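You operate a simulated robot arm through the tools that you are given. There is no shell and no other tool. Be economical: measure what you need, move in short steps, check, and stop when the job is done.

The job below is to be done with a simulated robot arm. You get a single attempt, and the scene is never put back.

JOB
Put the pink tape on the pale peg, the yellow on the dark peg, and wipe off the mug ring.
Fine: use the wiping pad and put it back.

Only the result counts: the job must be done as asked and must still hold three seconds after the hand-in. Knocking over, shifting, dropping, spilling or breaking anything else fails it.

ROBOT AND FRAMES
A 6-joint arm with a two-finger parallel gripper, fixed in place. Base frame: the origin is at the foot of the arm, x ahead of it, y to its left, z up; the work surface is at about z = 0.8. Readings come in m, rad, newtons and seconds.
With the tool pointing down near the work surface it reaches from about 0.24 to 0.64 m from the base axis. Its first joint turns from -1.152 to 1.152 rad. Payload 2.7 kg.
The tool frame sits at the grasp point between the pads (the TCP): z along the fingers, y along the line on which they close. The tips reach 0.023 m beyond it. The gripper opens to 0.094 m. The fingers are 0.038 m wide and 0.01 m thick; the gripper's body (0.054 by 0.096 m) begins 0.039 m behind the TCP.
Orientation is that of the tool frame in the base frame, as a unit quaternion [x, y, z, w]. With the fingers straight down and closing along the base's y, the tool's x points along the base's -x, its y along +y and its z along -z.

CONTROLS
- The arm moves only by the tool nudge_tool. Its argument "motion" is one flat list of numbers, 7 for each row, row after row: the shift along the base's x, y, z in mm, then the turn, a rotation vector about the base's x, y, z in rad, then the opening, from 0 (shut) to 1 (fully open). In form: [dx, dy, dz, wx, wy, wz, claw, dx, dy, dz, wx, wy, wz, claw, ...]. A call has 1 to 10 rows; each row shifts and turns the commanded pose from where the row before left it. A row lasts 0.2 s, in which the tool goes at most 0.05 m and 0.15 rad; a call with a longer step from one row to the next is refused whole, and so is a gripper value outside its range. Where a pose cannot be reached the arm comes as near as it can. A force on the tool above 40 N (or 10 N above the force at the start of the call, whichever is more), or a blocked arm, ends the call early, and 0.2 s more pass. The fingers move at their own pace (about 0.045 m/s each) and stop on an object; they squeeze with about 44 N. The grip force told is the motor's: it shows also when the fingers shut on nothing. Time passes only in rows, and 0.2 s behind the last, so rows that do not move let the fingers close. It gives the time, the measured TCP pose, the force on the tool (base axes), the opening and the grip force at its end, in the units of the frame above (readings bear some noise).
- Cameras (640 x 400 px; columns grow to the right, rows downward): "scene" is fixed at [0.0693, -0.4312, 1.3972]; the picture's right is [0.81, -0.59, 0.00], its down [-0.37, -0.51, -0.77] and it looks along [0.46, 0.63, -0.63] (base axes); focal length 321 px, centre (320, 200). "wrist" rides on the gripper at [0.086, 0.016, -0.075] in the tool frame; the picture's right is [-0.18, 0.98, 0.00], its down [-0.58, -0.11, -0.81] and it looks along [-0.79, -0.15, 0.59] (tool axes); focal length 243 px, centre (320, 200). There is no depth. A picture from a camera that has moved, and an enlarged one, comes with that camera's place and axes in the base frame and with its lens.
- snapshot(camera): a new picture of that camera. The clock stands still meanwhile.
- close_up(camera, box): a new picture of the part [left, top, right, bottom] of that camera's present view, enlarged. The clock stands still meanwhile.
- job_done(): hands the job in; it is judged then, once.

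Work in short steps. Places have to be worked out from the pictures, the camera data and where the tool is seen: move nearer, look again, correct. Check each grasp and each placing, and mend what went wrong. You have 120 turns and 84 pictures in all, those below and enlarged ones among them. Open the gripper and draw the arm clear of the work before you hand the job in, unless the task says otherwise; then end with one line.

The tools are called after "Request:" as name(argument=value, ...) on one line, values as JSON. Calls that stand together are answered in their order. nudge_tool: Moves the arm, as the interface text tells. Its arguments: {"type":"object","properties":{"motion":{"type":"array","items":{"type":"number"}}},"required":["motion"]} The other tools are called the same way: snapshot (camera) takes a picture; close_up (camera, box) takes an enlarged picture of a part of a camera's view; job_done () hands the job in.

At the start:

```text
time_s: 0.0
ee_pos: [0.3804, -0.0886, 1.1298]
tcp_rot: [0.0, 1.0, 0.0, 0.001]
ft_force: [0.5, -0.6, 0.8]
gripper_width: 0.0938
grip_force: 0.0
```

scene: 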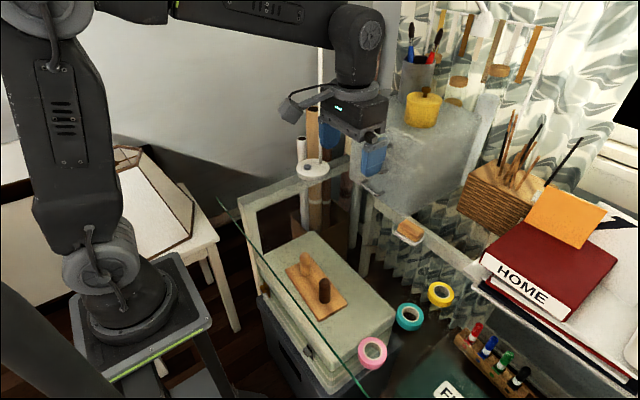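
wrist: 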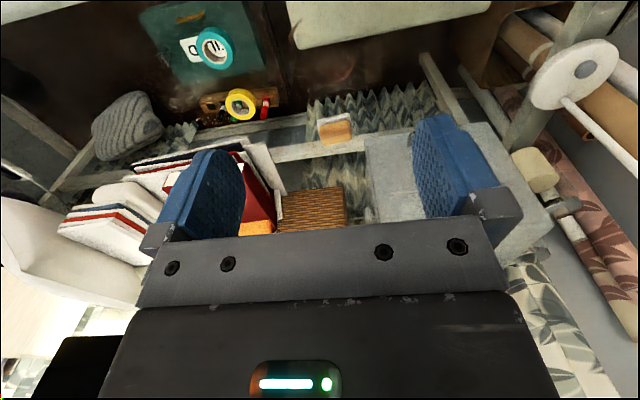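

The glass table carries a peg board, three tapes and what looks like a pad. I'll enlarge the relevant parts to find these and the mug ring.

Request:
close_up(camera="scene", box=[220, 200, 380, 300])

Request:
close_up(camera="scene", box=[340, 200, 500, 300])

Request:
close_up(camera="scene", box=[320, 290, 480, 390])

```text
4.00 times, centred on (300, 250) of scene
camera zoom: at [0.0693, -0.4312, 1.3972], right [0.81, -0.59, 0.0], down [-0.37, -0.51, -0.77], along [0.46, 0.63, -0.63], focal length 1284 px, centre (400, 0)
```

zoom: 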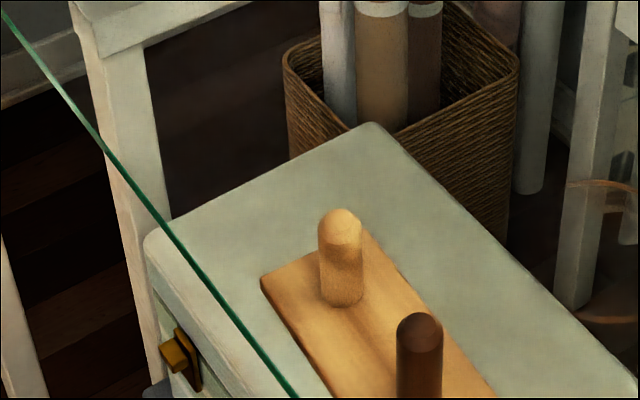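

```text
4.00 times, centred on (420, 250) of scene
camera zoom: at [0.0693, -0.4312, 1.3972], right [0.81, -0.59, 0.0], down [-0.37, -0.51, -0.77], along [0.46, 0.63, -0.63], focal length 1284 px, centre (-80, 0)
```

zoom: 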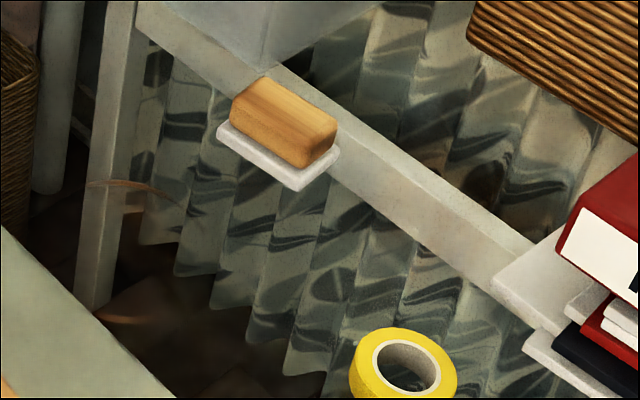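

```text
4.00 times, centred on (400, 340) of scene
camera zoom: at [0.0693, -0.4312, 1.3972], right [0.81, -0.59, 0.0], down [-0.37, -0.51, -0.77], along [0.46, 0.63, -0.63], focal length 1284 px, centre (0, -360)
```

zoom: 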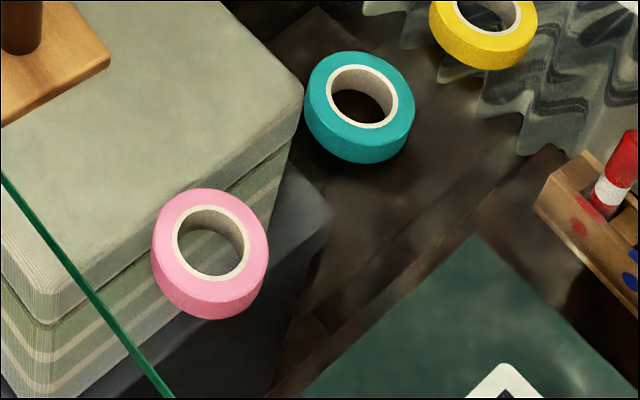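

Rough positions from the scene camera, on the z=0.8 plane:
- Pale peg: (0.314, -0.04)
- Dark peg: (0.31, -0.12)
- Pink tape: (0.314, -0.26)
- Yellow tape: (0.517, -0.254)
- Pad: (0.60, -0.095)
- Ring: about (0.47, -0.10)

I'll lower the tool to z≈0.97 for a better wrist view.

Request:
nudge_tool(motion=[0, 0, -32, 0, 0, 0, 1, 0, 0, -32, 0, 0, 0, 1, 0, 0, -32, 0, 0, 0, 1, 0, 0, -32, 0, 0, 0, 1, 0, 0, -32, 0, 0, 0, 1, 0, 0, 0, 0, 0, 0, 1])

Request:
snapshot(camera="wrist")

Request:
close_up(camera="scene", box=[336, 230, 416, 280])

```text
time_s: 1.4
ee_pos: [0.3798, -0.0893, 0.9704]
tcp_rot: [0.0, 1.0, -0.001, 0.001]
ft_force: [-0.4, 0.1, 0.2]
gripper_width: 0.0938
grip_force: 0.0
```

```text
78 pictures are left
camera wrist: at [0.293, -0.072, 1.0443], right [0.18, 0.98, 0.0], down [0.58, -0.11, 0.81], along [0.79, -0.15, -0.59], focal length 243 px, centre (320, 200)
```

wrist: 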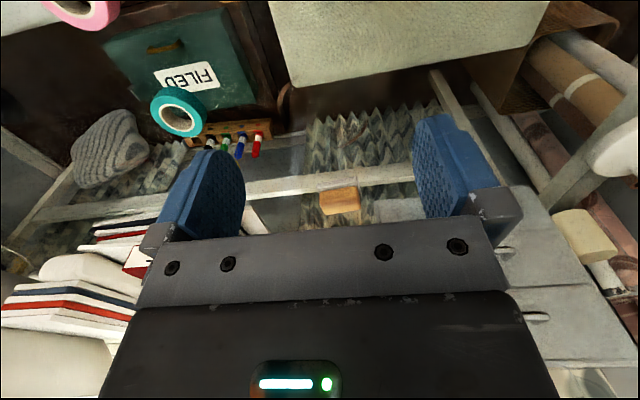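

```text
8.00 times, centred on (376, 255) of scene
camera zoom: at [0.0693, -0.4312, 1.3972], right [0.81, -0.59, 0.0], down [-0.37, -0.51, -0.77], along [0.46, 0.63, -0.63], focal length 2568 px, centre (-128, -240)
```

zoom: 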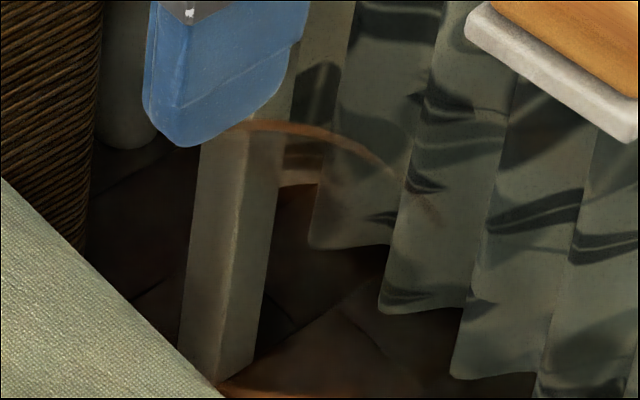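

The wrist view agrees with the pad at about (0.60, -0.098), but the gripper covers the ring in the scene view. I'll pull the tool back over the pegs, staying high, to see the ring from both cameras.

Request:
nudge_tool(motion=[-35, 0, 0, 0, 0, 0, 1, -35, 0, 0, 0, 0, 0, 1, 0, 0, 0, 0, 0, 0, 1])

Request:
snapshot(camera="wrist")

Request:
close_up(camera="scene", box=[330, 220, 426, 280])

```text
time_s: 2.2
ee_pos: [0.3104, -0.0885, 0.9697]
tcp_rot: [0.0, 1.0, -0.001, 0.001]
ft_force: [0.7, 0.3, 0.5]
gripper_width: 0.0943
grip_force: 0.0
```

```text
76 pictures are left
camera wrist: at [0.2227, -0.0716, 1.0435], right [0.18, 0.98, 0.0], down [0.58, -0.11, 0.81], along [0.79, -0.15, -0.59], focal length 243 px, centre (320, 200)
```

wrist: 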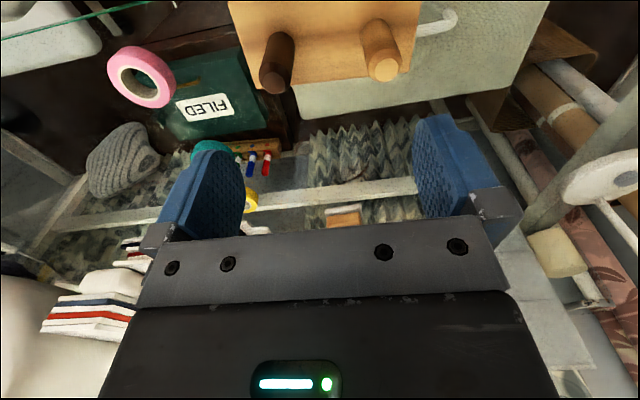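

```text
6.67 times, centred on (378, 250) of scene
camera zoom: at [0.0693, -0.4312, 1.3972], right [0.81, -0.59, 0.0], down [-0.37, -0.51, -0.77], along [0.46, 0.63, -0.63], focal length 2140 px, centre (-67, -133)
```

zoom: 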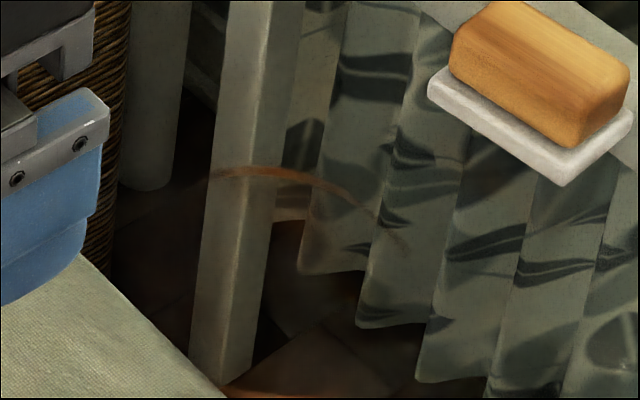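

The arc is only partly visible. I'll zoom the wrist camera on the ring zone, and the scene camera a little lower.

Request:
close_up(camera="wrist", box=[240, 90, 432, 210])

Request:
close_up(camera="scene", box=[330, 235, 426, 295])

```text
3.33 times, centred on (336, 150) of wrist
camera zoom: at [0.2227, -0.0716, 1.0435], right [0.18, 0.98, 0.0], down [0.58, -0.11, 0.81], along [0.79, -0.15, -0.59], focal length 809 px, centre (267, 367)
```

zoom: 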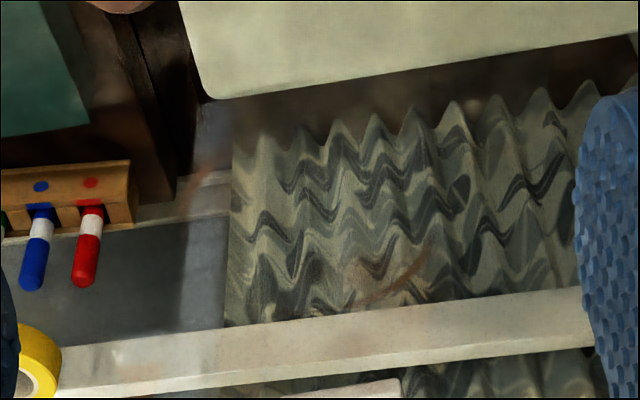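

```text
6.67 times, centred on (378, 265) of scene
camera zoom: at [0.0693, -0.4312, 1.3972], right [0.81, -0.59, 0.0], down [-0.37, -0.51, -0.77], along [0.46, 0.63, -0.63], focal length 2140 px, centre (-67, -233)
```

zoom: 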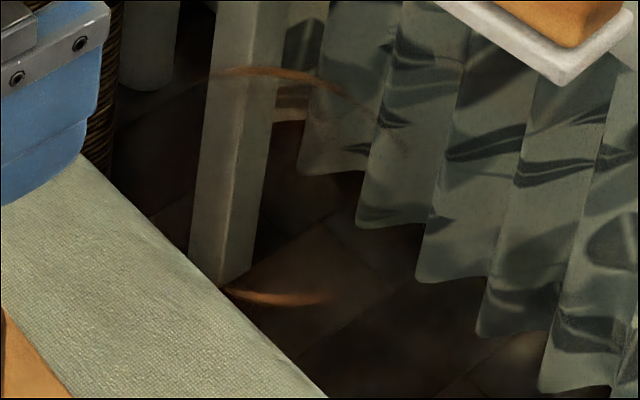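

From both cameras I fit the ring at centre (0.466, -0.097) with radius about 52 mm. Next I approach the pad, staying high, and look.

Request:
nudge_tool(motion=[45, 0, 0, 0, 0, 0, 1, 45, 0, 0, 0, 0, 0, 1, 45, -2, 0, 0, 0, 0, 1, 40, -3, 0, 0, 0, 0, 1, 35, -3, 0, 0, 0, 0, 1, 0, 0, -30, 0, 0, 0, 1, 0, 0, 0, 0, 0, 0, 1])

Request:
snapshot(camera="wrist")

Request:
snapshot(camera="scene")

```text
time_s: 3.8
ee_pos: [0.52, -0.0971, 0.9413]
tcp_rot: [0.0, 1.0, 0.0, 0.001]
ft_force: [0.1, 0.9, 0.6]
gripper_width: 0.0942
grip_force: 0.1
```

```text
72 pictures are left
camera wrist: at [0.4346, -0.0794, 1.0153], right [0.18, 0.98, 0.0], down [0.58, -0.11, 0.81], along [0.79, -0.15, -0.59], focal length 243 px, centre (320, 200)
```

wrist: 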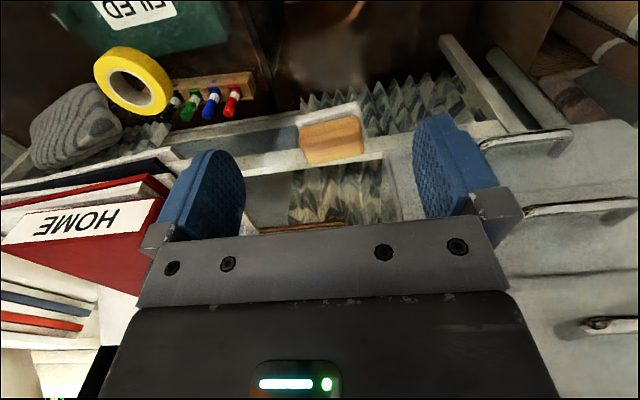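

```text
71 pictures are left
```

scene: 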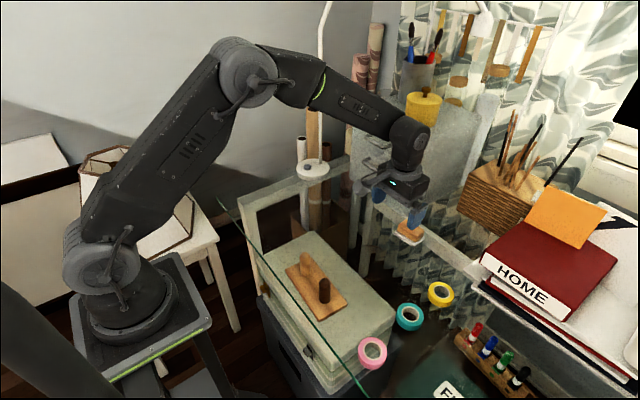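

The pad lies ahead and fits between the fingers. I'll zoom in to get the corners of its handle.

Request:
close_up(camera="wrist", box=[252, 80, 412, 180])

```text
4.00 times, centred on (332, 130) of wrist
camera zoom: at [0.4346, -0.0794, 1.0153], right [0.18, 0.98, 0.0], down [0.58, -0.11, 0.81], along [0.79, -0.15, -0.59], focal length 970 px, centre (272, 480)
```

zoom: 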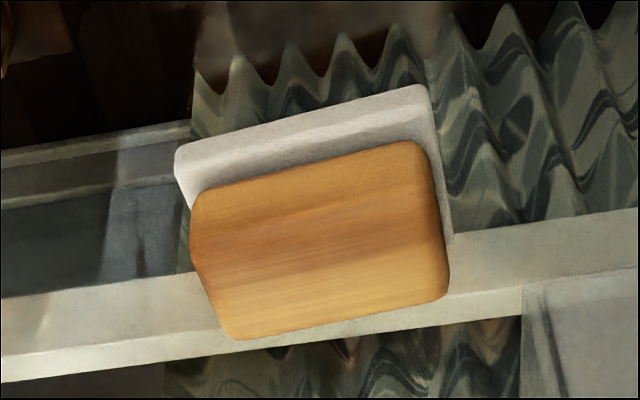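

The pad's near edge runs from (0.578, -0.131) to (0.572, -0.069). That puts its centre at about (0.597, -0.099), yawed about +0.08 rad, with the handle top near z 0.83. I'll move above it and come down to z 0.88.

Request:
nudge_tool(motion=[40, -1, 0, 0, 0, 0.04, 1, 37, -1, 0, 0, 0, 0.04, 1, 0, 0, -30, 0, 0, 0, 1, 0, 0, -31, 0, 0, 0, 1, 0, 0, 0, 0, 0, 0, 1])

Request:
snapshot(camera="wrist")

Request:
close_up(camera="scene", box=[360, 190, 456, 250])

```text
time_s: 5.0
ee_pos: [0.5982, -0.1001, 0.8804]
tcp_rot: [-0.04, 0.999, 0.0, 0.0]
ft_force: [0.2, 0.6, -0.1]
gripper_width: 0.0939
grip_force: 0.1
```

```text
69 pictures are left
camera wrist: at [0.5103, -0.0891, 0.9549], right [0.11, 0.99, 0.0], down [0.59, -0.06, 0.81], along [0.8, -0.08, -0.59], focal length 243 px, centre (320, 200)
```

wrist: 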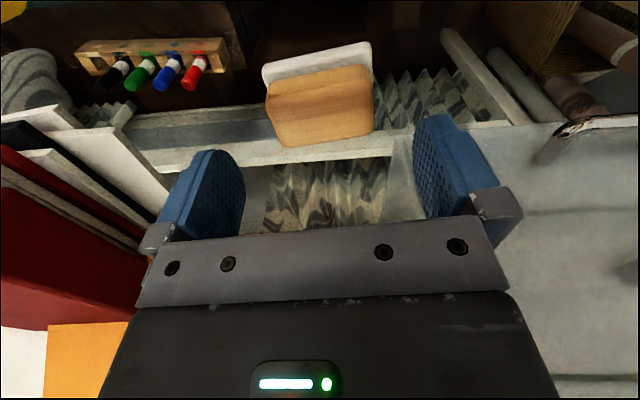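

```text
6.67 times, centred on (408, 220) of scene
camera zoom: at [0.0693, -0.4312, 1.3972], right [0.81, -0.59, 0.0], down [-0.37, -0.51, -0.77], along [0.46, 0.63, -0.63], focal length 2140 px, centre (-267, 67)
```

zoom: 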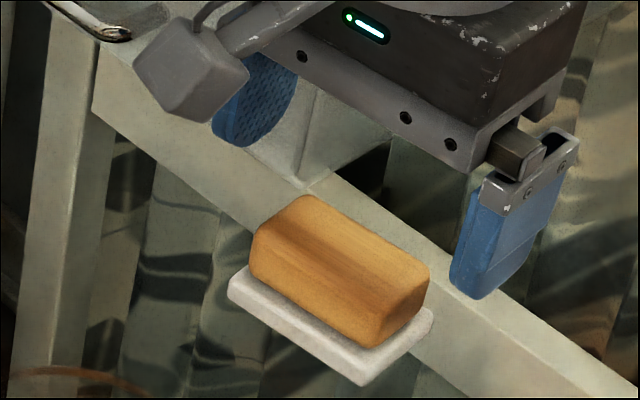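

The pad's centre still comes out at (0.598, -0.099), centred between the fingers. I'll descend to z≈0.838 and close.

Request:
nudge_tool(motion=[0, 1, -22, 0, 0, 0.01, 1, 0, 0, -20, 0, 0, 0.01, 1, 0, 0, 0, 0, 0, 0, 1, 0, 0, 0, 0, 0, 0, 0.4, 0, 0, 0, 0, 0, 0, 0.4, 0, 0, 0, 0, 0, 0, 0.4, 0, 0, 0, 0, 0, 0, 0.4, 0, 0, 0, 0, 0, 0, 0.4])

Request:
close_up(camera="scene", box=[360, 190, 456, 250])

```text
time_s: 6.8
ee_pos: [0.5976, -0.0972, 0.8381]
tcp_rot: [-0.05, 0.999, 0.001, 0.001]
ft_force: [0.3, -1.1, 0.1]
gripper_width: 0.0592
grip_force: 44.2
```

```text
6.67 times, centred on (408, 220) of scene
camera zoom: at [0.0693, -0.4312, 1.3972], right [0.81, -0.59, 0.0], down [-0.37, -0.51, -0.77], along [0.46, 0.63, -0.63], focal length 2140 px, centre (-267, 67)
```

zoom: 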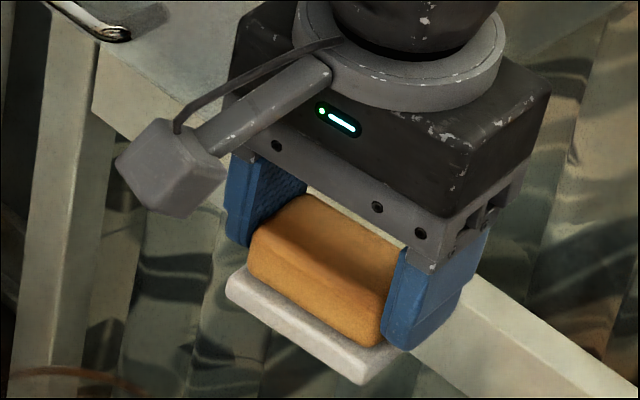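

The handle is gripped at 59 mm, with the original pose at (0.598, -0.097, 0.838). I'll lift it 20 mm, carry it over the ring's far edge and lower it to just above contact.

Request:
nudge_tool(motion=[0, 0, 10, 0, 0, 0, 0.4, 0, 0, 10, 0, 0, 0, 0.4, -32, 10, 0, 0, 0, 0, 0.4, -32, 12, 0, 0, 0, 0, 0.4, -26, 15, 0, 0, 0, 0, 0.4, 0, 0, -10, 0, 0, 0, 0.4, 0, 0, -8, 0, 0, 0, 0.4, 0, 0, 0, 0, 0, 0, 0.4])

Request:
snapshot(camera="scene")

```text
time_s: 8.6
ee_pos: [0.5075, -0.0606, 0.8413]
tcp_rot: [-0.05, 0.999, 0.001, 0.001]
ft_force: [-0.5, 0.0, -0.3]
gripper_width: 0.0589
grip_force: 44.0
```

```text
66 pictures are left
```

scene: 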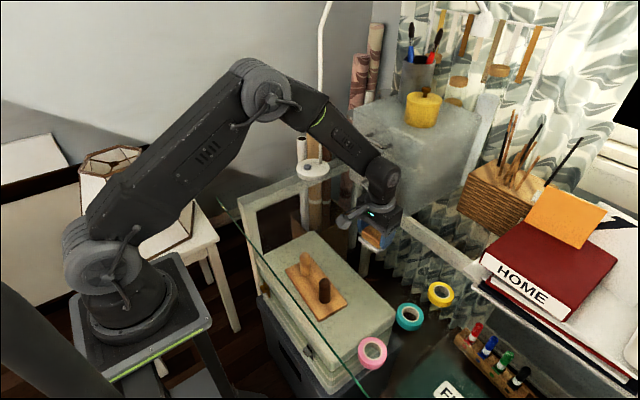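

I'm 3 mm above contact with no load, so I'll lower in small steps until a force shows.

Request:
nudge_tool(motion=[0, 0, -2, 0, 0, 0, 0.4, 0, 0, -2, 0, 0, 0, 0.4, 0, 0, 0, 0, 0, 0, 0.4])

```text
time_s: 9.4
ee_pos: [0.5078, -0.0602, 0.8389]
tcp_rot: [-0.05, 0.999, 0.001, 0.003]
ft_force: [-7.9, 4.8, 30.8]
gripper_width: 0.059
grip_force: 44.3
```

Contact is stiff at 31 N. I'll ease off 1 mm and start the first stroke.

Request:
nudge_tool(motion=[0, 0, 1, 0, 0, 0, 0.4, 0, -20, 0, 0, 0, 0, 0.4, 0, 0, 0, 0, 0, 0, 0.4])

```text
time_s: 10.2
ee_pos: [0.5086, -0.0815, 0.8384]
tcp_rot: [-0.05, 0.999, 0.0, 0.002]
ft_force: [3.0, 7.7, 20.3]
gripper_width: 0.0593
grip_force: 44.2
```

At 20 N normal force the pad slides fine. I'll ease 0.3 mm more and run the raster over the ring.

Request:
nudge_tool(motion=[0, -18, 0.3, 0, 0, 0, 0.4, 0, -18, 0, 0, 0, 0, 0.4, 0, -18, 0, 0, 0, 0, 0.4, -15, 0, 0, 0, 0, 0, 0.4, 0, 20, 0, 0, 0, 0, 0.4, 0, 20, 0, 0, 0, 0, 0.4, 0, 20, 0, 0, 0, 0, 0.4, 0, 18, 0, 0, 0, 0, 0.4])

```text
time_s: 12.0
ee_pos: [0.4925, -0.056, 0.8385]
tcp_rot: [-0.05, 0.999, 0.0, 0.003]
ft_force: [0.1, -9.2, 30.7]
gripper_width: 0.0592
grip_force: 44.7
```

The force rose to 31 N here, so I'll ease 0.5 mm and continue the raster toward smaller x.

Request:
nudge_tool(motion=[-16, 0, 0.5, 0, 0, 0, 0.4, 0, -20, 0, 0, 0, 0, 0.4, 0, -20, 0, 0, 0, 0, 0.4, 0, -20, 0, 0, 0, 0, 0.4, 0, -20, 0, 0, 0, 0, 0.4, -16, 0, 0, 0, 0, 0, 0.4, 0, 20, 0, 0, 0, 0, 0.4, 0, 20, 0, 0, 0, 0, 0.4, 0, 20, 0, 0, 0, 0, 0.4, 0, 20, 0, 0, 0, 0, 0.4])

```text
time_s: 14.2
ee_pos: [0.4607, -0.0564, 0.8368]
tcp_rot: [-0.049, 0.999, 0.0, 0.001]
ft_force: [0.0, -4.3, 11.6]
gripper_width: 0.0593
grip_force: 43.8
```

Contact is now 12 N. I'll carry on with the lines at x≈0.442 and 0.424.

Request:
nudge_tool(motion=[-18, 0, -0.2, 0, 0, 0, 0.4, 0, -20, 0, 0, 0, 0, 0.4, 0, -20, 0, 0, 0, 0, 0.4, 0, -20, 0, 0, 0, 0, 0.4, 0, -20, 0, 0, 0, 0, 0.4, -18, 0, 0, 0, 0, 0, 0.4, 0, 20, 0, 0, 0, 0, 0.4, 0, 20, 0, 0, 0, 0, 0.4, 0, 20, 0, 0, 0, 0, 0.4, 0, 20, 0, 0, 0, 0, 0.4])

Request:
close_up(camera="scene", box=[314, 220, 442, 300])

```text
time_s: 16.4
ee_pos: [0.4234, -0.0558, 0.8385]
tcp_rot: [-0.05, 0.999, 0.0, 0.0]
ft_force: [0.7, -9.3, 26.8]
gripper_width: 0.0592
grip_force: 43.5
```

```text
5.00 times, centred on (378, 260) of scene
camera zoom: at [0.069, -0.4314, 1.3971], right [0.81, -0.59, 0.0], down [-0.37, -0.51, -0.77], along [0.46, 0.63, -0.63], focal length 1605 px, centre (30, -100)
```

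zoom: 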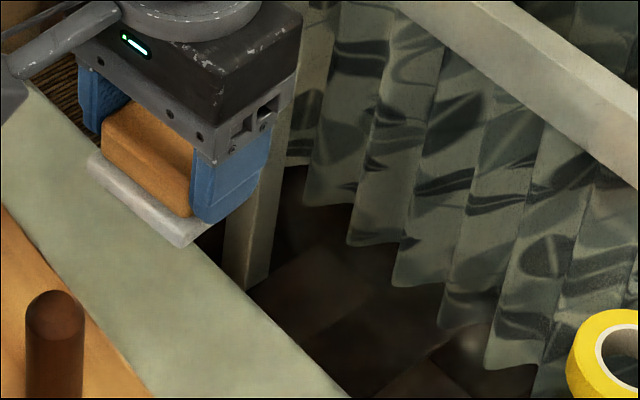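

The visible part is clean. I'll lift the pad, carry it back above its home spot and check the ring area before setting it down.

Request:
nudge_tool(motion=[0, 0, 10, 0, 0, 0, 0.4, 0, 0, 12, 0, 0, 0, 0.4, 35, -8, 0, 0, 0, 0, 0.4, 35, -8, 0, 0, 0, 0, 0.4, 35, -8, 0, 0, 0, 0, 0.4, 35, -9, 0, 0, 0, 0, 0.4, 34, -8, 0, 0, 0, 0, 0.4, 0, 0, 0, 0, 0, 0, 0.4])

Request:
close_up(camera="scene", box=[330, 230, 426, 290])

```text
time_s: 18.2
ee_pos: [0.5978, -0.0965, 0.8583]
tcp_rot: [-0.05, 0.999, 0.001, 0.0]
ft_force: [0.1, 0.5, -0.9]
gripper_width: 0.0593
grip_force: 43.9
```

```text
6.67 times, centred on (378, 260) of scene
camera zoom: at [0.0694, -0.4312, 1.3972], right [0.81, -0.59, 0.0], down [-0.37, -0.51, -0.77], along [0.46, 0.63, -0.63], focal length 2140 px, centre (-67, -200)
```

zoom: 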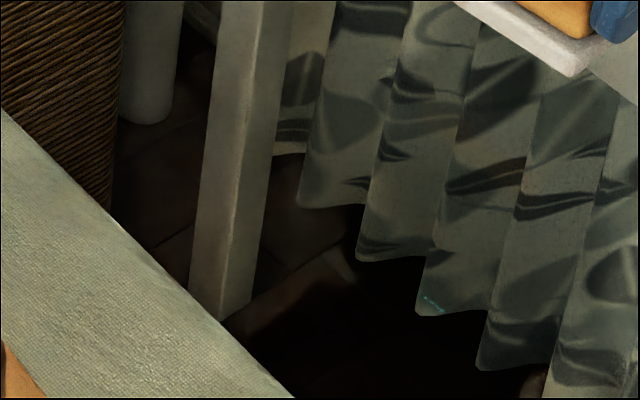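

The ring is gone in this view. I'll lower the pad at its home.

Request:
nudge_tool(motion=[0, -0.7, -10, 0, 0, 0, 0.4, 0, 0, -9, 0, 0, 0, 0.4, 0, 0, -1, 0, 0, 0, 0.4, 0, 0, 0, 0, 0, 0, 0.4])

```text
time_s: 19.2
ee_pos: [0.597, -0.0978, 0.8405]
tcp_rot: [-0.05, 0.999, 0.0, 0.001]
ft_force: [-0.2, 0.3, -0.3]
gripper_width: 0.0594
grip_force: 44.0
```

It's still about 2 mm up, so I'll lower until contact.

Request:
nudge_tool(motion=[0.5, 0.3, -1.2, 0, 0, 0, 0.4, 0, 0, -0.8, 0, 0, 0, 0.4, 0, 0, 0, 0, 0, 0, 0.4])

```text
time_s: 20.0
ee_pos: [0.5987, -0.0981, 0.8378]
tcp_rot: [-0.049, 0.999, -0.001, 0.002]
ft_force: [-0.7, 0.6, 0.7]
gripper_width: 0.0594
grip_force: 44.5
```

Request:
nudge_tool(motion=[0, 0, -0.6, 0, 0, 0, 0.4, 0, 0, 0, 0, 0, 0, 0.4])

```text
time_s: 20.6
ee_pos: [0.5982, -0.0981, 0.8375]
tcp_rot: [-0.05, 0.999, 0.0, 0.002]
ft_force: [-1.1, -0.5, 8.2]
gripper_width: 0.0591
grip_force: 43.9
```

Contact at 8 N, so the pad is seated at its home. I'll open slowly and rise.

Request:
nudge_tool(motion=[0, 0, 0, 0, 0, 0, 0.75, 0, 0, 0, 0, 0, 0, 0.95, 0, 0, 0, 0, 0, 0, 0.95, 0, 0, 15, 0, 0, 0, 0.95, 0, 0, 35, 0, 0, 0, 1, 0, 0, 40, 0, 0, 0, 1, 0, 0, 0, 0, 0, 0, 1])

Request:
close_up(camera="scene", box=[340, 200, 500, 300])

```text
time_s: 22.2
ee_pos: [0.5974, -0.099, 0.9274]
tcp_rot: [-0.05, 0.999, -0.001, 0.0]
ft_force: [0.4, 0.5, -0.5]
gripper_width: 0.094
grip_force: 0.0
```

```text
4.00 times, centred on (420, 250) of scene
camera zoom: at [0.0693, -0.4312, 1.3972], right [0.81, -0.59, 0.0], down [-0.37, -0.51, -0.77], along [0.46, 0.63, -0.63], focal length 1284 px, centre (-80, 0)
```

zoom: 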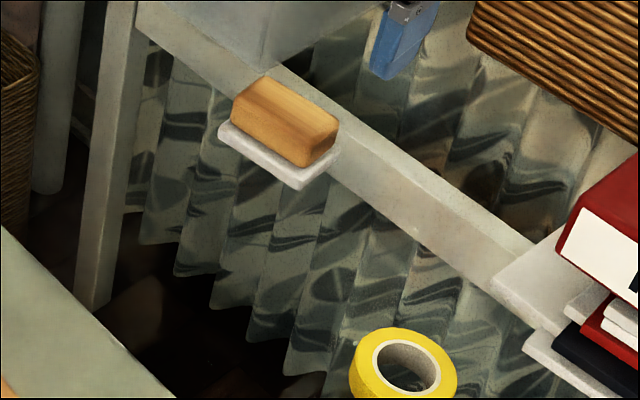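

The pad is back in its exact place. Now I move over toward the yellow tape and remove the yaw.

Request:
nudge_tool(motion=[-30, -30, 0, 0, 0, -0.05, 1, -30, -30, 0, 0, 0, -0.05, 1, -30, -30, 0, 0, 0, 0, 1, -30, -30, 0, 0, 0, 0, 1, -28, -31, 0, 0, 0, 0, 1, 0, 0, 0, 0, 0, 0, 1])

Request:
snapshot(camera="wrist")

Request:
close_up(camera="scene", box=[340, 240, 500, 340])

```text
time_s: 23.6
ee_pos: [0.4495, -0.248, 0.928]
tcp_rot: [0.0, 1.0, 0.0, 0.001]
ft_force: [-0.7, 0.4, -0.4]
gripper_width: 0.0939
grip_force: 0.1
```

```text
62 pictures are left
camera wrist: at [0.3621, -0.231, 1.0026], right [0.18, 0.98, 0.0], down [0.58, -0.11, 0.81], along [0.79, -0.15, -0.59], focal length 243 px, centre (320, 200)
```

wrist: 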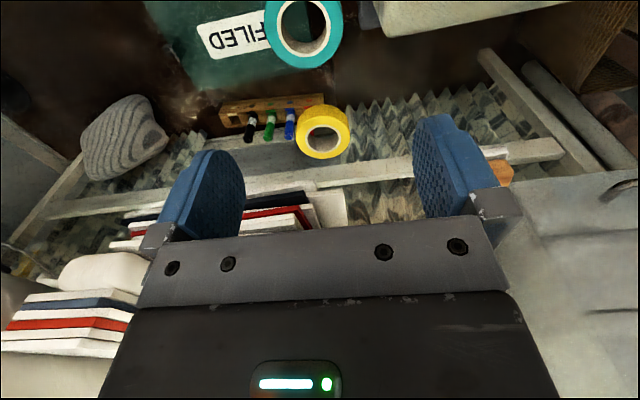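

```text
4.00 times, centred on (420, 290) of scene
camera zoom: at [0.0693, -0.4312, 1.3972], right [0.81, -0.59, 0.0], down [-0.37, -0.51, -0.77], along [0.46, 0.63, -0.63], focal length 1284 px, centre (-80, -160)
```

zoom: 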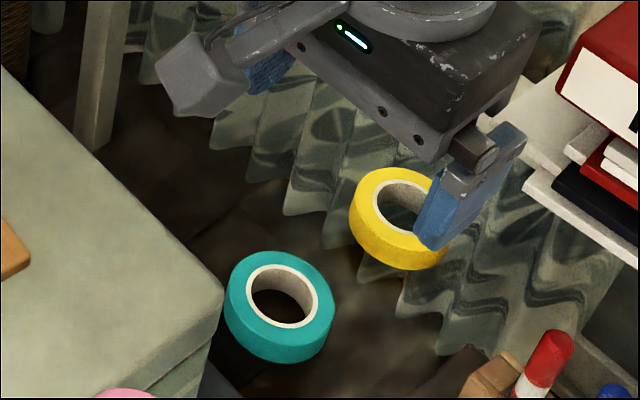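

The wrist and scene views agree: the yellow tape is at (0.516, -0.256), about 52 mm across and 20 mm high. I'll move above it and down to z 0.87.

Request:
nudge_tool(motion=[33, -4, 0, 0, 0, 0, 1, 33, -4, 0, 0, 0, 0, 1, 0, 0, -30, 0, 0, 0, 1, 0, 0, -28, 0, 0, 0, 1, 0, 0, 0, 0, 0, 0, 1])

Request:
snapshot(camera="wrist")

Request:
close_up(camera="scene", box=[392, 260, 488, 320])

```text
time_s: 24.8
ee_pos: [0.5162, -0.2552, 0.8672]
tcp_rot: [0.0, 1.0, 0.0, 0.001]
ft_force: [-0.5, -0.3, 0.4]
gripper_width: 0.0939
grip_force: 0.0
```

```text
60 pictures are left
camera wrist: at [0.4295, -0.2386, 0.9422], right [0.18, 0.98, 0.0], down [0.58, -0.11, 0.81], along [0.79, -0.15, -0.59], focal length 243 px, centre (320, 200)
```

wrist: 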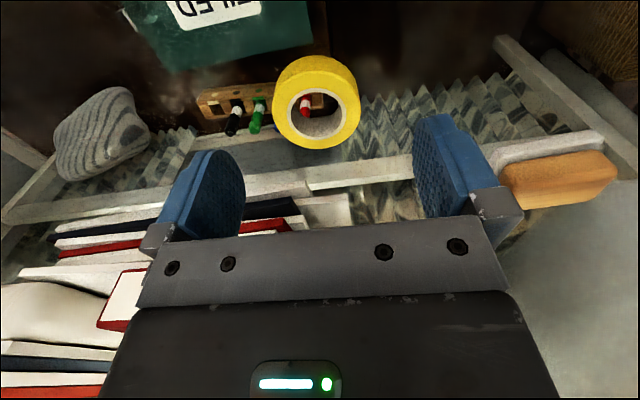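

```text
6.67 times, centred on (440, 290) of scene
camera zoom: at [0.0693, -0.4312, 1.3972], right [0.81, -0.59, 0.0], down [-0.37, -0.51, -0.77], along [0.46, 0.63, -0.63], focal length 2140 px, centre (-480, -400)
```

zoom: 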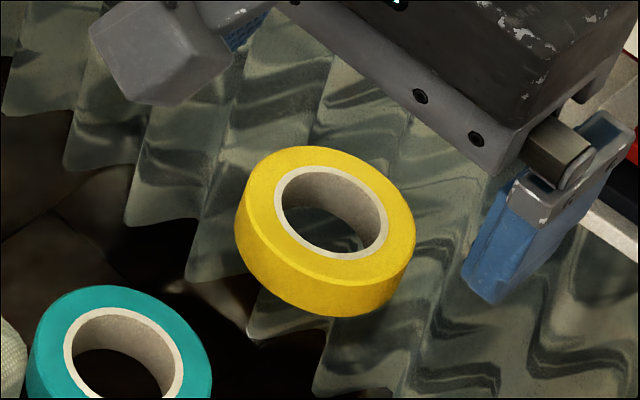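

The closer wrist view puts the tape at x≈0.511. I'll shift -5 mm, descend to z≈0.827 and close.

Request:
nudge_tool(motion=[-5, 0.5, -20, 0, 0, 0, 1, 0, 0, -20, 0, 0, 0, 1, 0, 0, 0, 0, 0, 0, 1, 0, 0, 0, 0, 0, 0, 0.4, 0, 0, 0, 0, 0, 0, 0.4, 0, 0, 0, 0, 0, 0, 0.4, 0, 0, 0, 0, 0, 0, 0.4, 0, 0, 0, 0, 0, 0, 0.4])

Request:
snapshot(camera="wrist")

```text
time_s: 26.6
ee_pos: [0.5105, -0.257, 0.8289]
tcp_rot: [0.0, 1.0, 0.0, 0.001]
ft_force: [0.9, -0.2, 0.4]
gripper_width: 0.0501
grip_force: 44.3
```

```text
58 pictures are left
camera wrist: at [0.424, -0.2395, 0.9031], right [0.18, 0.98, 0.0], down [0.58, -0.11, 0.81], along [0.79, -0.15, -0.59], focal length 243 px, centre (320, 200)
```

wrist: 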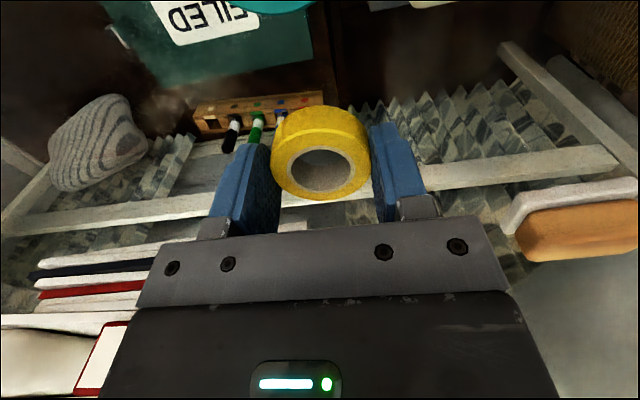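

The tape is gripped at 50 mm, centred at x 0.510. I'll lift it high and carry it above the dark peg, around (0.307, -0.119), at z 0.96.

Request:
nudge_tool(motion=[0, 0, 30, 0, 0, 0, 0.4, 0, 0, 45, 0, 0, 0, 0.4, 0, 0, 45, 0, 0, 0, 0.4, -35, 20, 11, 0, 0, 0, 0.4, -35, 23, 0, 0, 0, 0, 0.4, -35, 24, 0, 0, 0, 0, 0.4, -35, 24, 0, 0, 0, 0, 0.4, -35, 24, 0, 0, 0, 0, 0.4, -28, 22, 0, 0, 0, 0, 0.4, 0, 0, 0, 0, 0, 0, 0.4])

Request:
snapshot(camera="wrist")

Request:
close_up(camera="scene", box=[260, 220, 388, 300])

```text
time_s: 28.8
ee_pos: [0.3084, -0.1197, 0.9594]
tcp_rot: [0.002, 1.0, 0.0, 0.001]
ft_force: [0.7, -0.2, -0.4]
gripper_width: 0.0503
grip_force: 43.4
```

```text
57 pictures are left
camera wrist: at [0.2208, -0.1019, 1.0344], right [0.18, 0.98, 0.0], down [0.58, -0.11, 0.81], along [0.79, -0.15, -0.59], focal length 243 px, centre (320, 200)
```

wrist: 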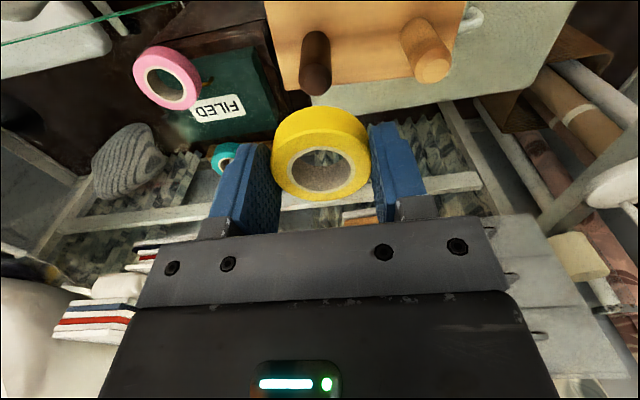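

```text
5.00 times, centred on (324, 260) of scene
camera zoom: at [0.0693, -0.4312, 1.3972], right [0.81, -0.59, 0.0], down [-0.37, -0.51, -0.77], along [0.46, 0.63, -0.63], focal length 1605 px, centre (300, -100)
```

zoom: 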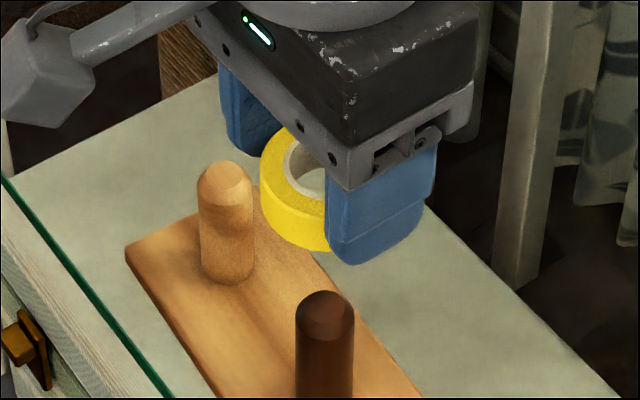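

I'll zoom in on the dark peg from the wrist to measure its offset from the tool axis.

Request:
close_up(camera="wrist", box=[248, 0, 472, 140])

```text
2.86 times, centred on (360, 70) of wrist
camera zoom: at [0.2208, -0.1019, 1.0344], right [0.18, 0.98, 0.0], down [0.58, -0.11, 0.81], along [0.79, -0.15, -0.59], focal length 693 px, centre (206, 571)
```

zoom: 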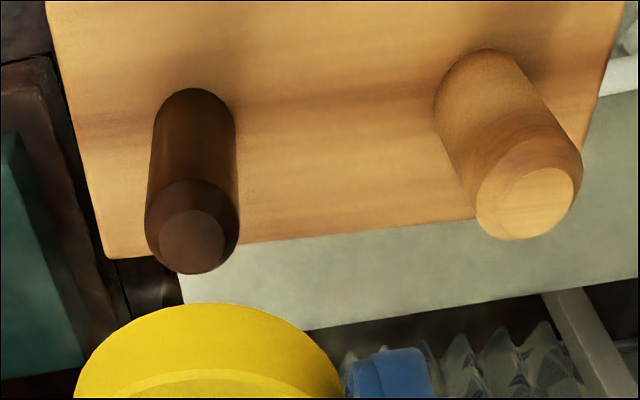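

The dark peg works out at (0.305, -0.1215), 23.5 mm in diameter with a chamfered top at z≈0.871. The tape's axis is at about (0.308, -0.119), so I'll shift by (-3, -2.5) mm, lower to just above the peg and look.

Request:
nudge_tool(motion=[-3, -2.5, -15, 0, 0, 0, 0.4, 0, 0, -20, 0, 0, 0, 0.4, 0, 0, -15, 0, 0, 0, 0.4, 0, 0, 0, 0, 0, 0, 0.4])

Request:
snapshot(camera="wrist")

Request:
close_up(camera="scene", box=[270, 230, 382, 300])

```text
time_s: 29.8
ee_pos: [0.3063, -0.1224, 0.909]
tcp_rot: [0.001, 1.0, 0.0, -0.001]
ft_force: [0.5, 0.2, 0.4]
gripper_width: 0.0502
grip_force: 44.1
```

```text
54 pictures are left
camera wrist: at [0.2184, -0.1052, 0.984], right [0.18, 0.98, 0.0], down [0.58, -0.11, 0.81], along [0.79, -0.15, -0.59], focal length 243 px, centre (320, 200)
```

wrist: 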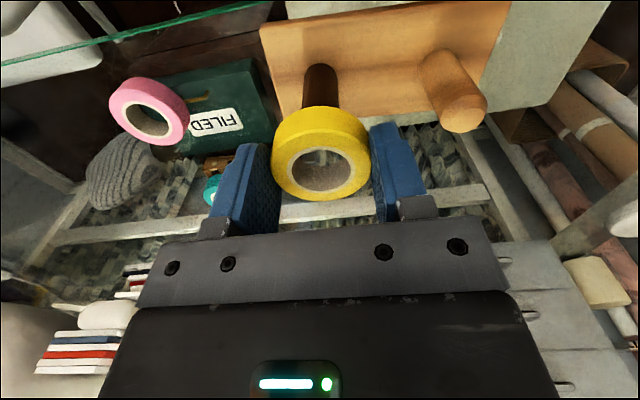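

```text
5.71 times, centred on (326, 265) of scene
camera zoom: at [0.0693, -0.4312, 1.3972], right [0.81, -0.59, 0.0], down [-0.37, -0.51, -0.77], along [0.46, 0.63, -0.63], focal length 1834 px, centre (286, -171)
```

zoom: 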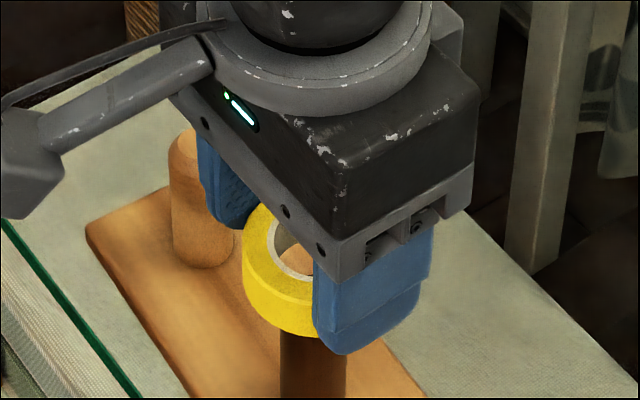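

The peg and tape line up in both views. I'll lower slowly onto the peg and watch the force.

Request:
nudge_tool(motion=[-0.5, 0.5, -5, 0, 0, 0, 0.4, 0, 0, -5, 0, 0, 0, 0.4, 0, 0, -4, 0, 0, 0, 0.4, 0, 0, -4, 0, 0, 0, 0.4, 0, 0, 0, 0, 0, 0, 0.4])

Request:
close_up(camera="wrist", box=[240, 50, 400, 210])

```text
time_s: 31.0
ee_pos: [0.3046, -0.122, 0.8921]
tcp_rot: [0.0, 1.0, 0.0, -0.001]
ft_force: [-0.6, 0.6, 0.0]
gripper_width: 0.0501
grip_force: 43.6
```

```text
2.50 times, centred on (320, 130) of wrist
camera zoom: at [0.2177, -0.1049, 0.9666], right [0.18, 0.98, 0.0], down [0.58, -0.11, 0.81], along [0.79, -0.15, -0.59], focal length 606 px, centre (320, 375)
```

zoom: 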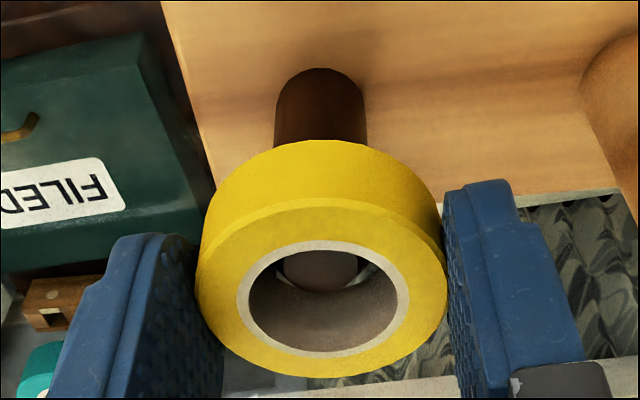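

The peg's top shows inside the hole with no force, so it is threaded. I'll continue down to near the board at TCP ≈0.845.

Request:
nudge_tool(motion=[0, 0, -8, 0, 0, 0, 0.4, 0, 0, -8, 0, 0, 0, 0.4, 0, 0, -8, 0, 0, 0, 0.4, 0, 0, -8, 0, 0, 0, 0.4, 0, 0, -8, 0, 0, 0, 0.4, 0, 0, -6, 0, 0, 0, 0.4, 0, 0, 0, 0, 0, 0, 0.4])

Request:
close_up(camera="scene", box=[270, 240, 382, 310])

```text
time_s: 32.6
ee_pos: [0.304, -0.1217, 0.846]
tcp_rot: [-0.001, 1.0, 0.0, 0.001]
ft_force: [-0.1, 0.7, 0.2]
gripper_width: 0.0499
grip_force: 44.5
```

```text
5.71 times, centred on (326, 275) of scene
camera zoom: at [0.0693, -0.4312, 1.3972], right [0.81, -0.59, 0.0], down [-0.37, -0.51, -0.77], along [0.46, 0.63, -0.63], focal length 1834 px, centre (286, -229)
```

zoom: 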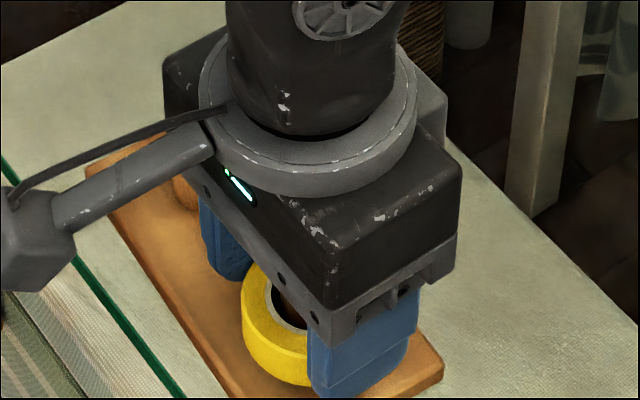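

It's down with no load. I'll release by opening partially and rise straight up.

Request:
nudge_tool(motion=[0, 0, 0, 0, 0, 0, 0.7, 0, 0, 0, 0, 0, 0, 0.7, 0, 0, 0, 0, 0, 0, 0.7, 0, 0, 15, 0, 0, 0, 0.7, 0, 0, 30, 0, 0, 0, 0.7, 0, 0, 40, 0, 0, 0, 0.7, 0, 0, 40, 0, 0, 0, 0.8, 0, 0, 0, 0, 0, 0, 1])

Request:
snapshot(camera="wrist")

Request:
close_up(camera="scene", box=[260, 230, 388, 310])

```text
time_s: 34.4
ee_pos: [0.3071, -0.1203, 0.9731]
tcp_rot: [0.0, 1.0, 0.0, 0.001]
ft_force: [-0.4, -0.1, 0.7]
gripper_width: 0.0941
grip_force: 0.0
```

```text
50 pictures are left
camera wrist: at [0.219, -0.1033, 1.0467], right [0.18, 0.98, 0.0], down [0.58, -0.11, 0.81], along [0.79, -0.15, -0.59], focal length 243 px, centre (320, 200)
```

wrist: 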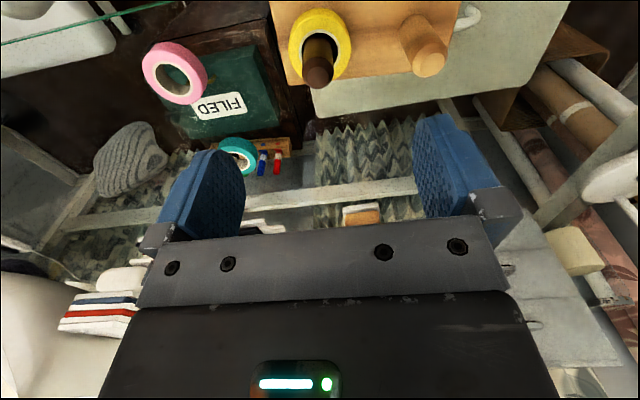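

```text
5.00 times, centred on (324, 270) of scene
camera zoom: at [0.0693, -0.4312, 1.3972], right [0.81, -0.59, 0.0], down [-0.37, -0.51, -0.77], along [0.46, 0.63, -0.63], focal length 1605 px, centre (300, -150)
```

zoom: 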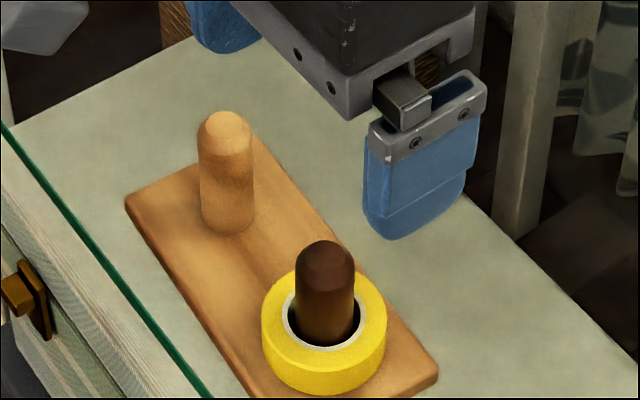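

The yellow tape sits on the dark peg. I'll recheck the ring area from the wrist here, for any leftover marks.

Request:
close_up(camera="wrist", box=[250, 90, 442, 210])

Request:
close_up(camera="scene", box=[340, 230, 420, 280])

```text
3.33 times, centred on (346, 150) of wrist
camera zoom: at [0.219, -0.1033, 1.0467], right [0.18, 0.98, 0.0], down [0.58, -0.11, 0.81], along [0.79, -0.15, -0.59], focal length 809 px, centre (233, 367)
```

zoom: 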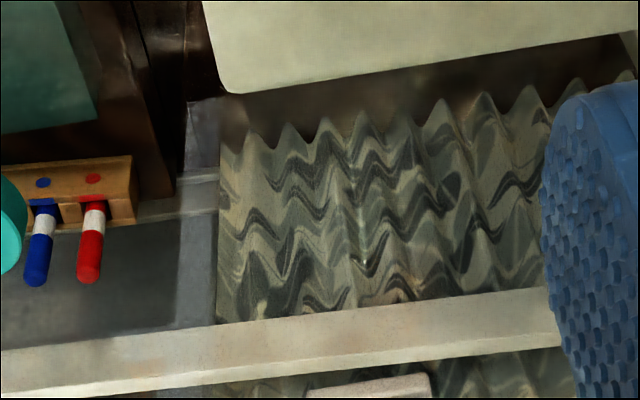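

```text
8.00 times, centred on (380, 255) of scene
camera zoom: at [0.0693, -0.4312, 1.3972], right [0.81, -0.59, 0.0], down [-0.37, -0.51, -0.77], along [0.46, 0.63, -0.63], focal length 2568 px, centre (-160, -240)
```

zoom: 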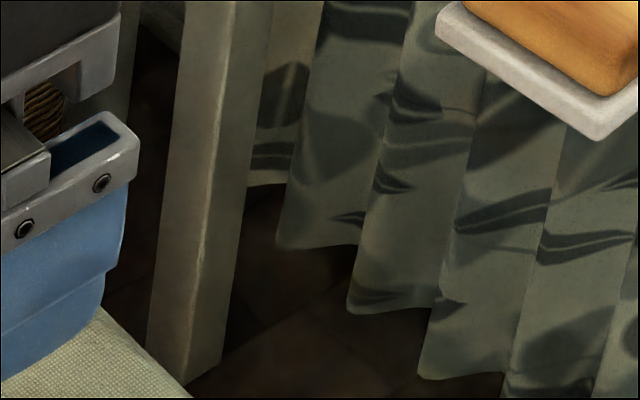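

The ring area looks clean; I'll look once more at the end. Now I go over the pink tape at about (0.311, -0.260).

Request:
nudge_tool(motion=[0, -35, 0, 0, 0, 0, 1, 1, -35, 0, 0, 0, 0, 1, 1, -35, 0, 0, 0, 0, 1, 2, -35, 0, 0, 0, 0, 1, 0, 0, -35, 0, 0, 0, 1, 0, 0, -40, 0, 0, 0, 1, 0, 0, -25, 0, 0, 0, 1, 0, 0, 0, 0, 0, 0, 1])

Request:
snapshot(camera="wrist")

Request:
close_up(camera="scene", box=[310, 310, 438, 390])

```text
time_s: 36.2
ee_pos: [0.3098, -0.2606, 0.8718]
tcp_rot: [0.001, 1.0, 0.0, 0.0]
ft_force: [-0.4, 0.8, 0.8]
gripper_width: 0.0943
grip_force: 0.1
```

```text
46 pictures are left
camera wrist: at [0.222, -0.2435, 0.9469], right [0.18, 0.98, 0.0], down [0.58, -0.11, 0.81], along [0.79, -0.15, -0.59], focal length 243 px, centre (320, 200)
```

wrist: 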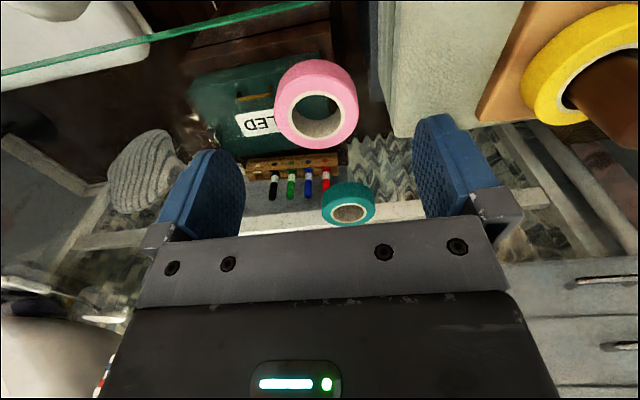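

```text
5.00 times, centred on (374, 350) of scene
camera zoom: at [0.0693, -0.4312, 1.3972], right [0.81, -0.59, 0.0], down [-0.37, -0.51, -0.77], along [0.46, 0.63, -0.63], focal length 1605 px, centre (50, -550)
```

zoom: 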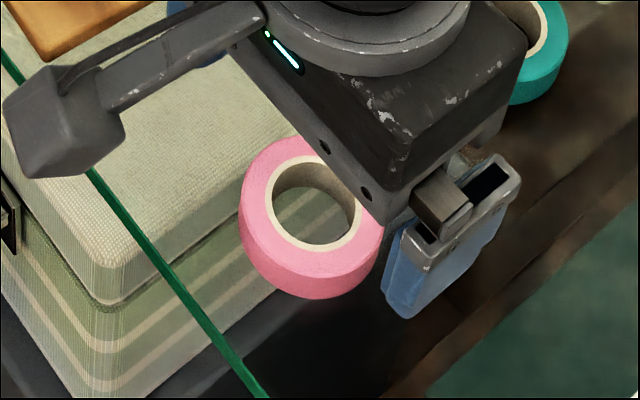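

The hole centre comes out at (0.304, -0.260). I'll shift x by -6 mm, descend to the same height as before and grip.

Request:
nudge_tool(motion=[-6, 0, -22, 0, 0, 0, 1, 0, 0, -21, 0, 0, 0, 1, 0, 0, 0, 0, 0, 0, 1, 0, 0, 0, 0, 0, 0, 0.4, 0, 0, 0, 0, 0, 0, 0.4, 0, 0, 0, 0, 0, 0, 0.4, 0, 0, 0, 0, 0, 0, 0.4, 0, 0, 0, 0, 0, 0, 0.4])

Request:
snapshot(camera="wrist")

```text
time_s: 38.0
ee_pos: [0.3033, -0.2606, 0.8279]
tcp_rot: [0.0, 1.0, 0.0, 0.001]
ft_force: [0.2, 0.4, -0.5]
gripper_width: 0.0502
grip_force: 43.5
```

```text
44 pictures are left
camera wrist: at [0.2162, -0.2437, 0.9027], right [0.18, 0.98, 0.0], down [0.58, -0.11, 0.81], along [0.79, -0.15, -0.59], focal length 243 px, centre (320, 200)
```

wrist: 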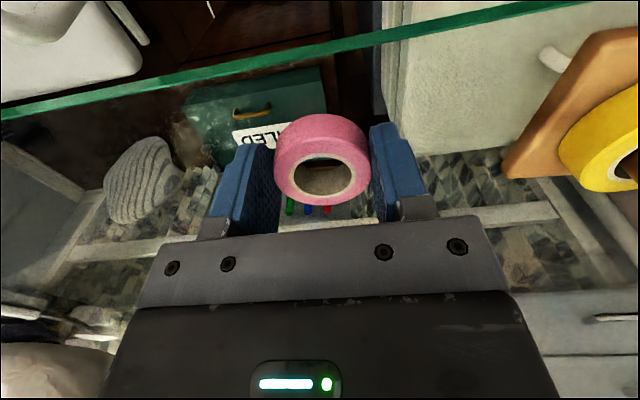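

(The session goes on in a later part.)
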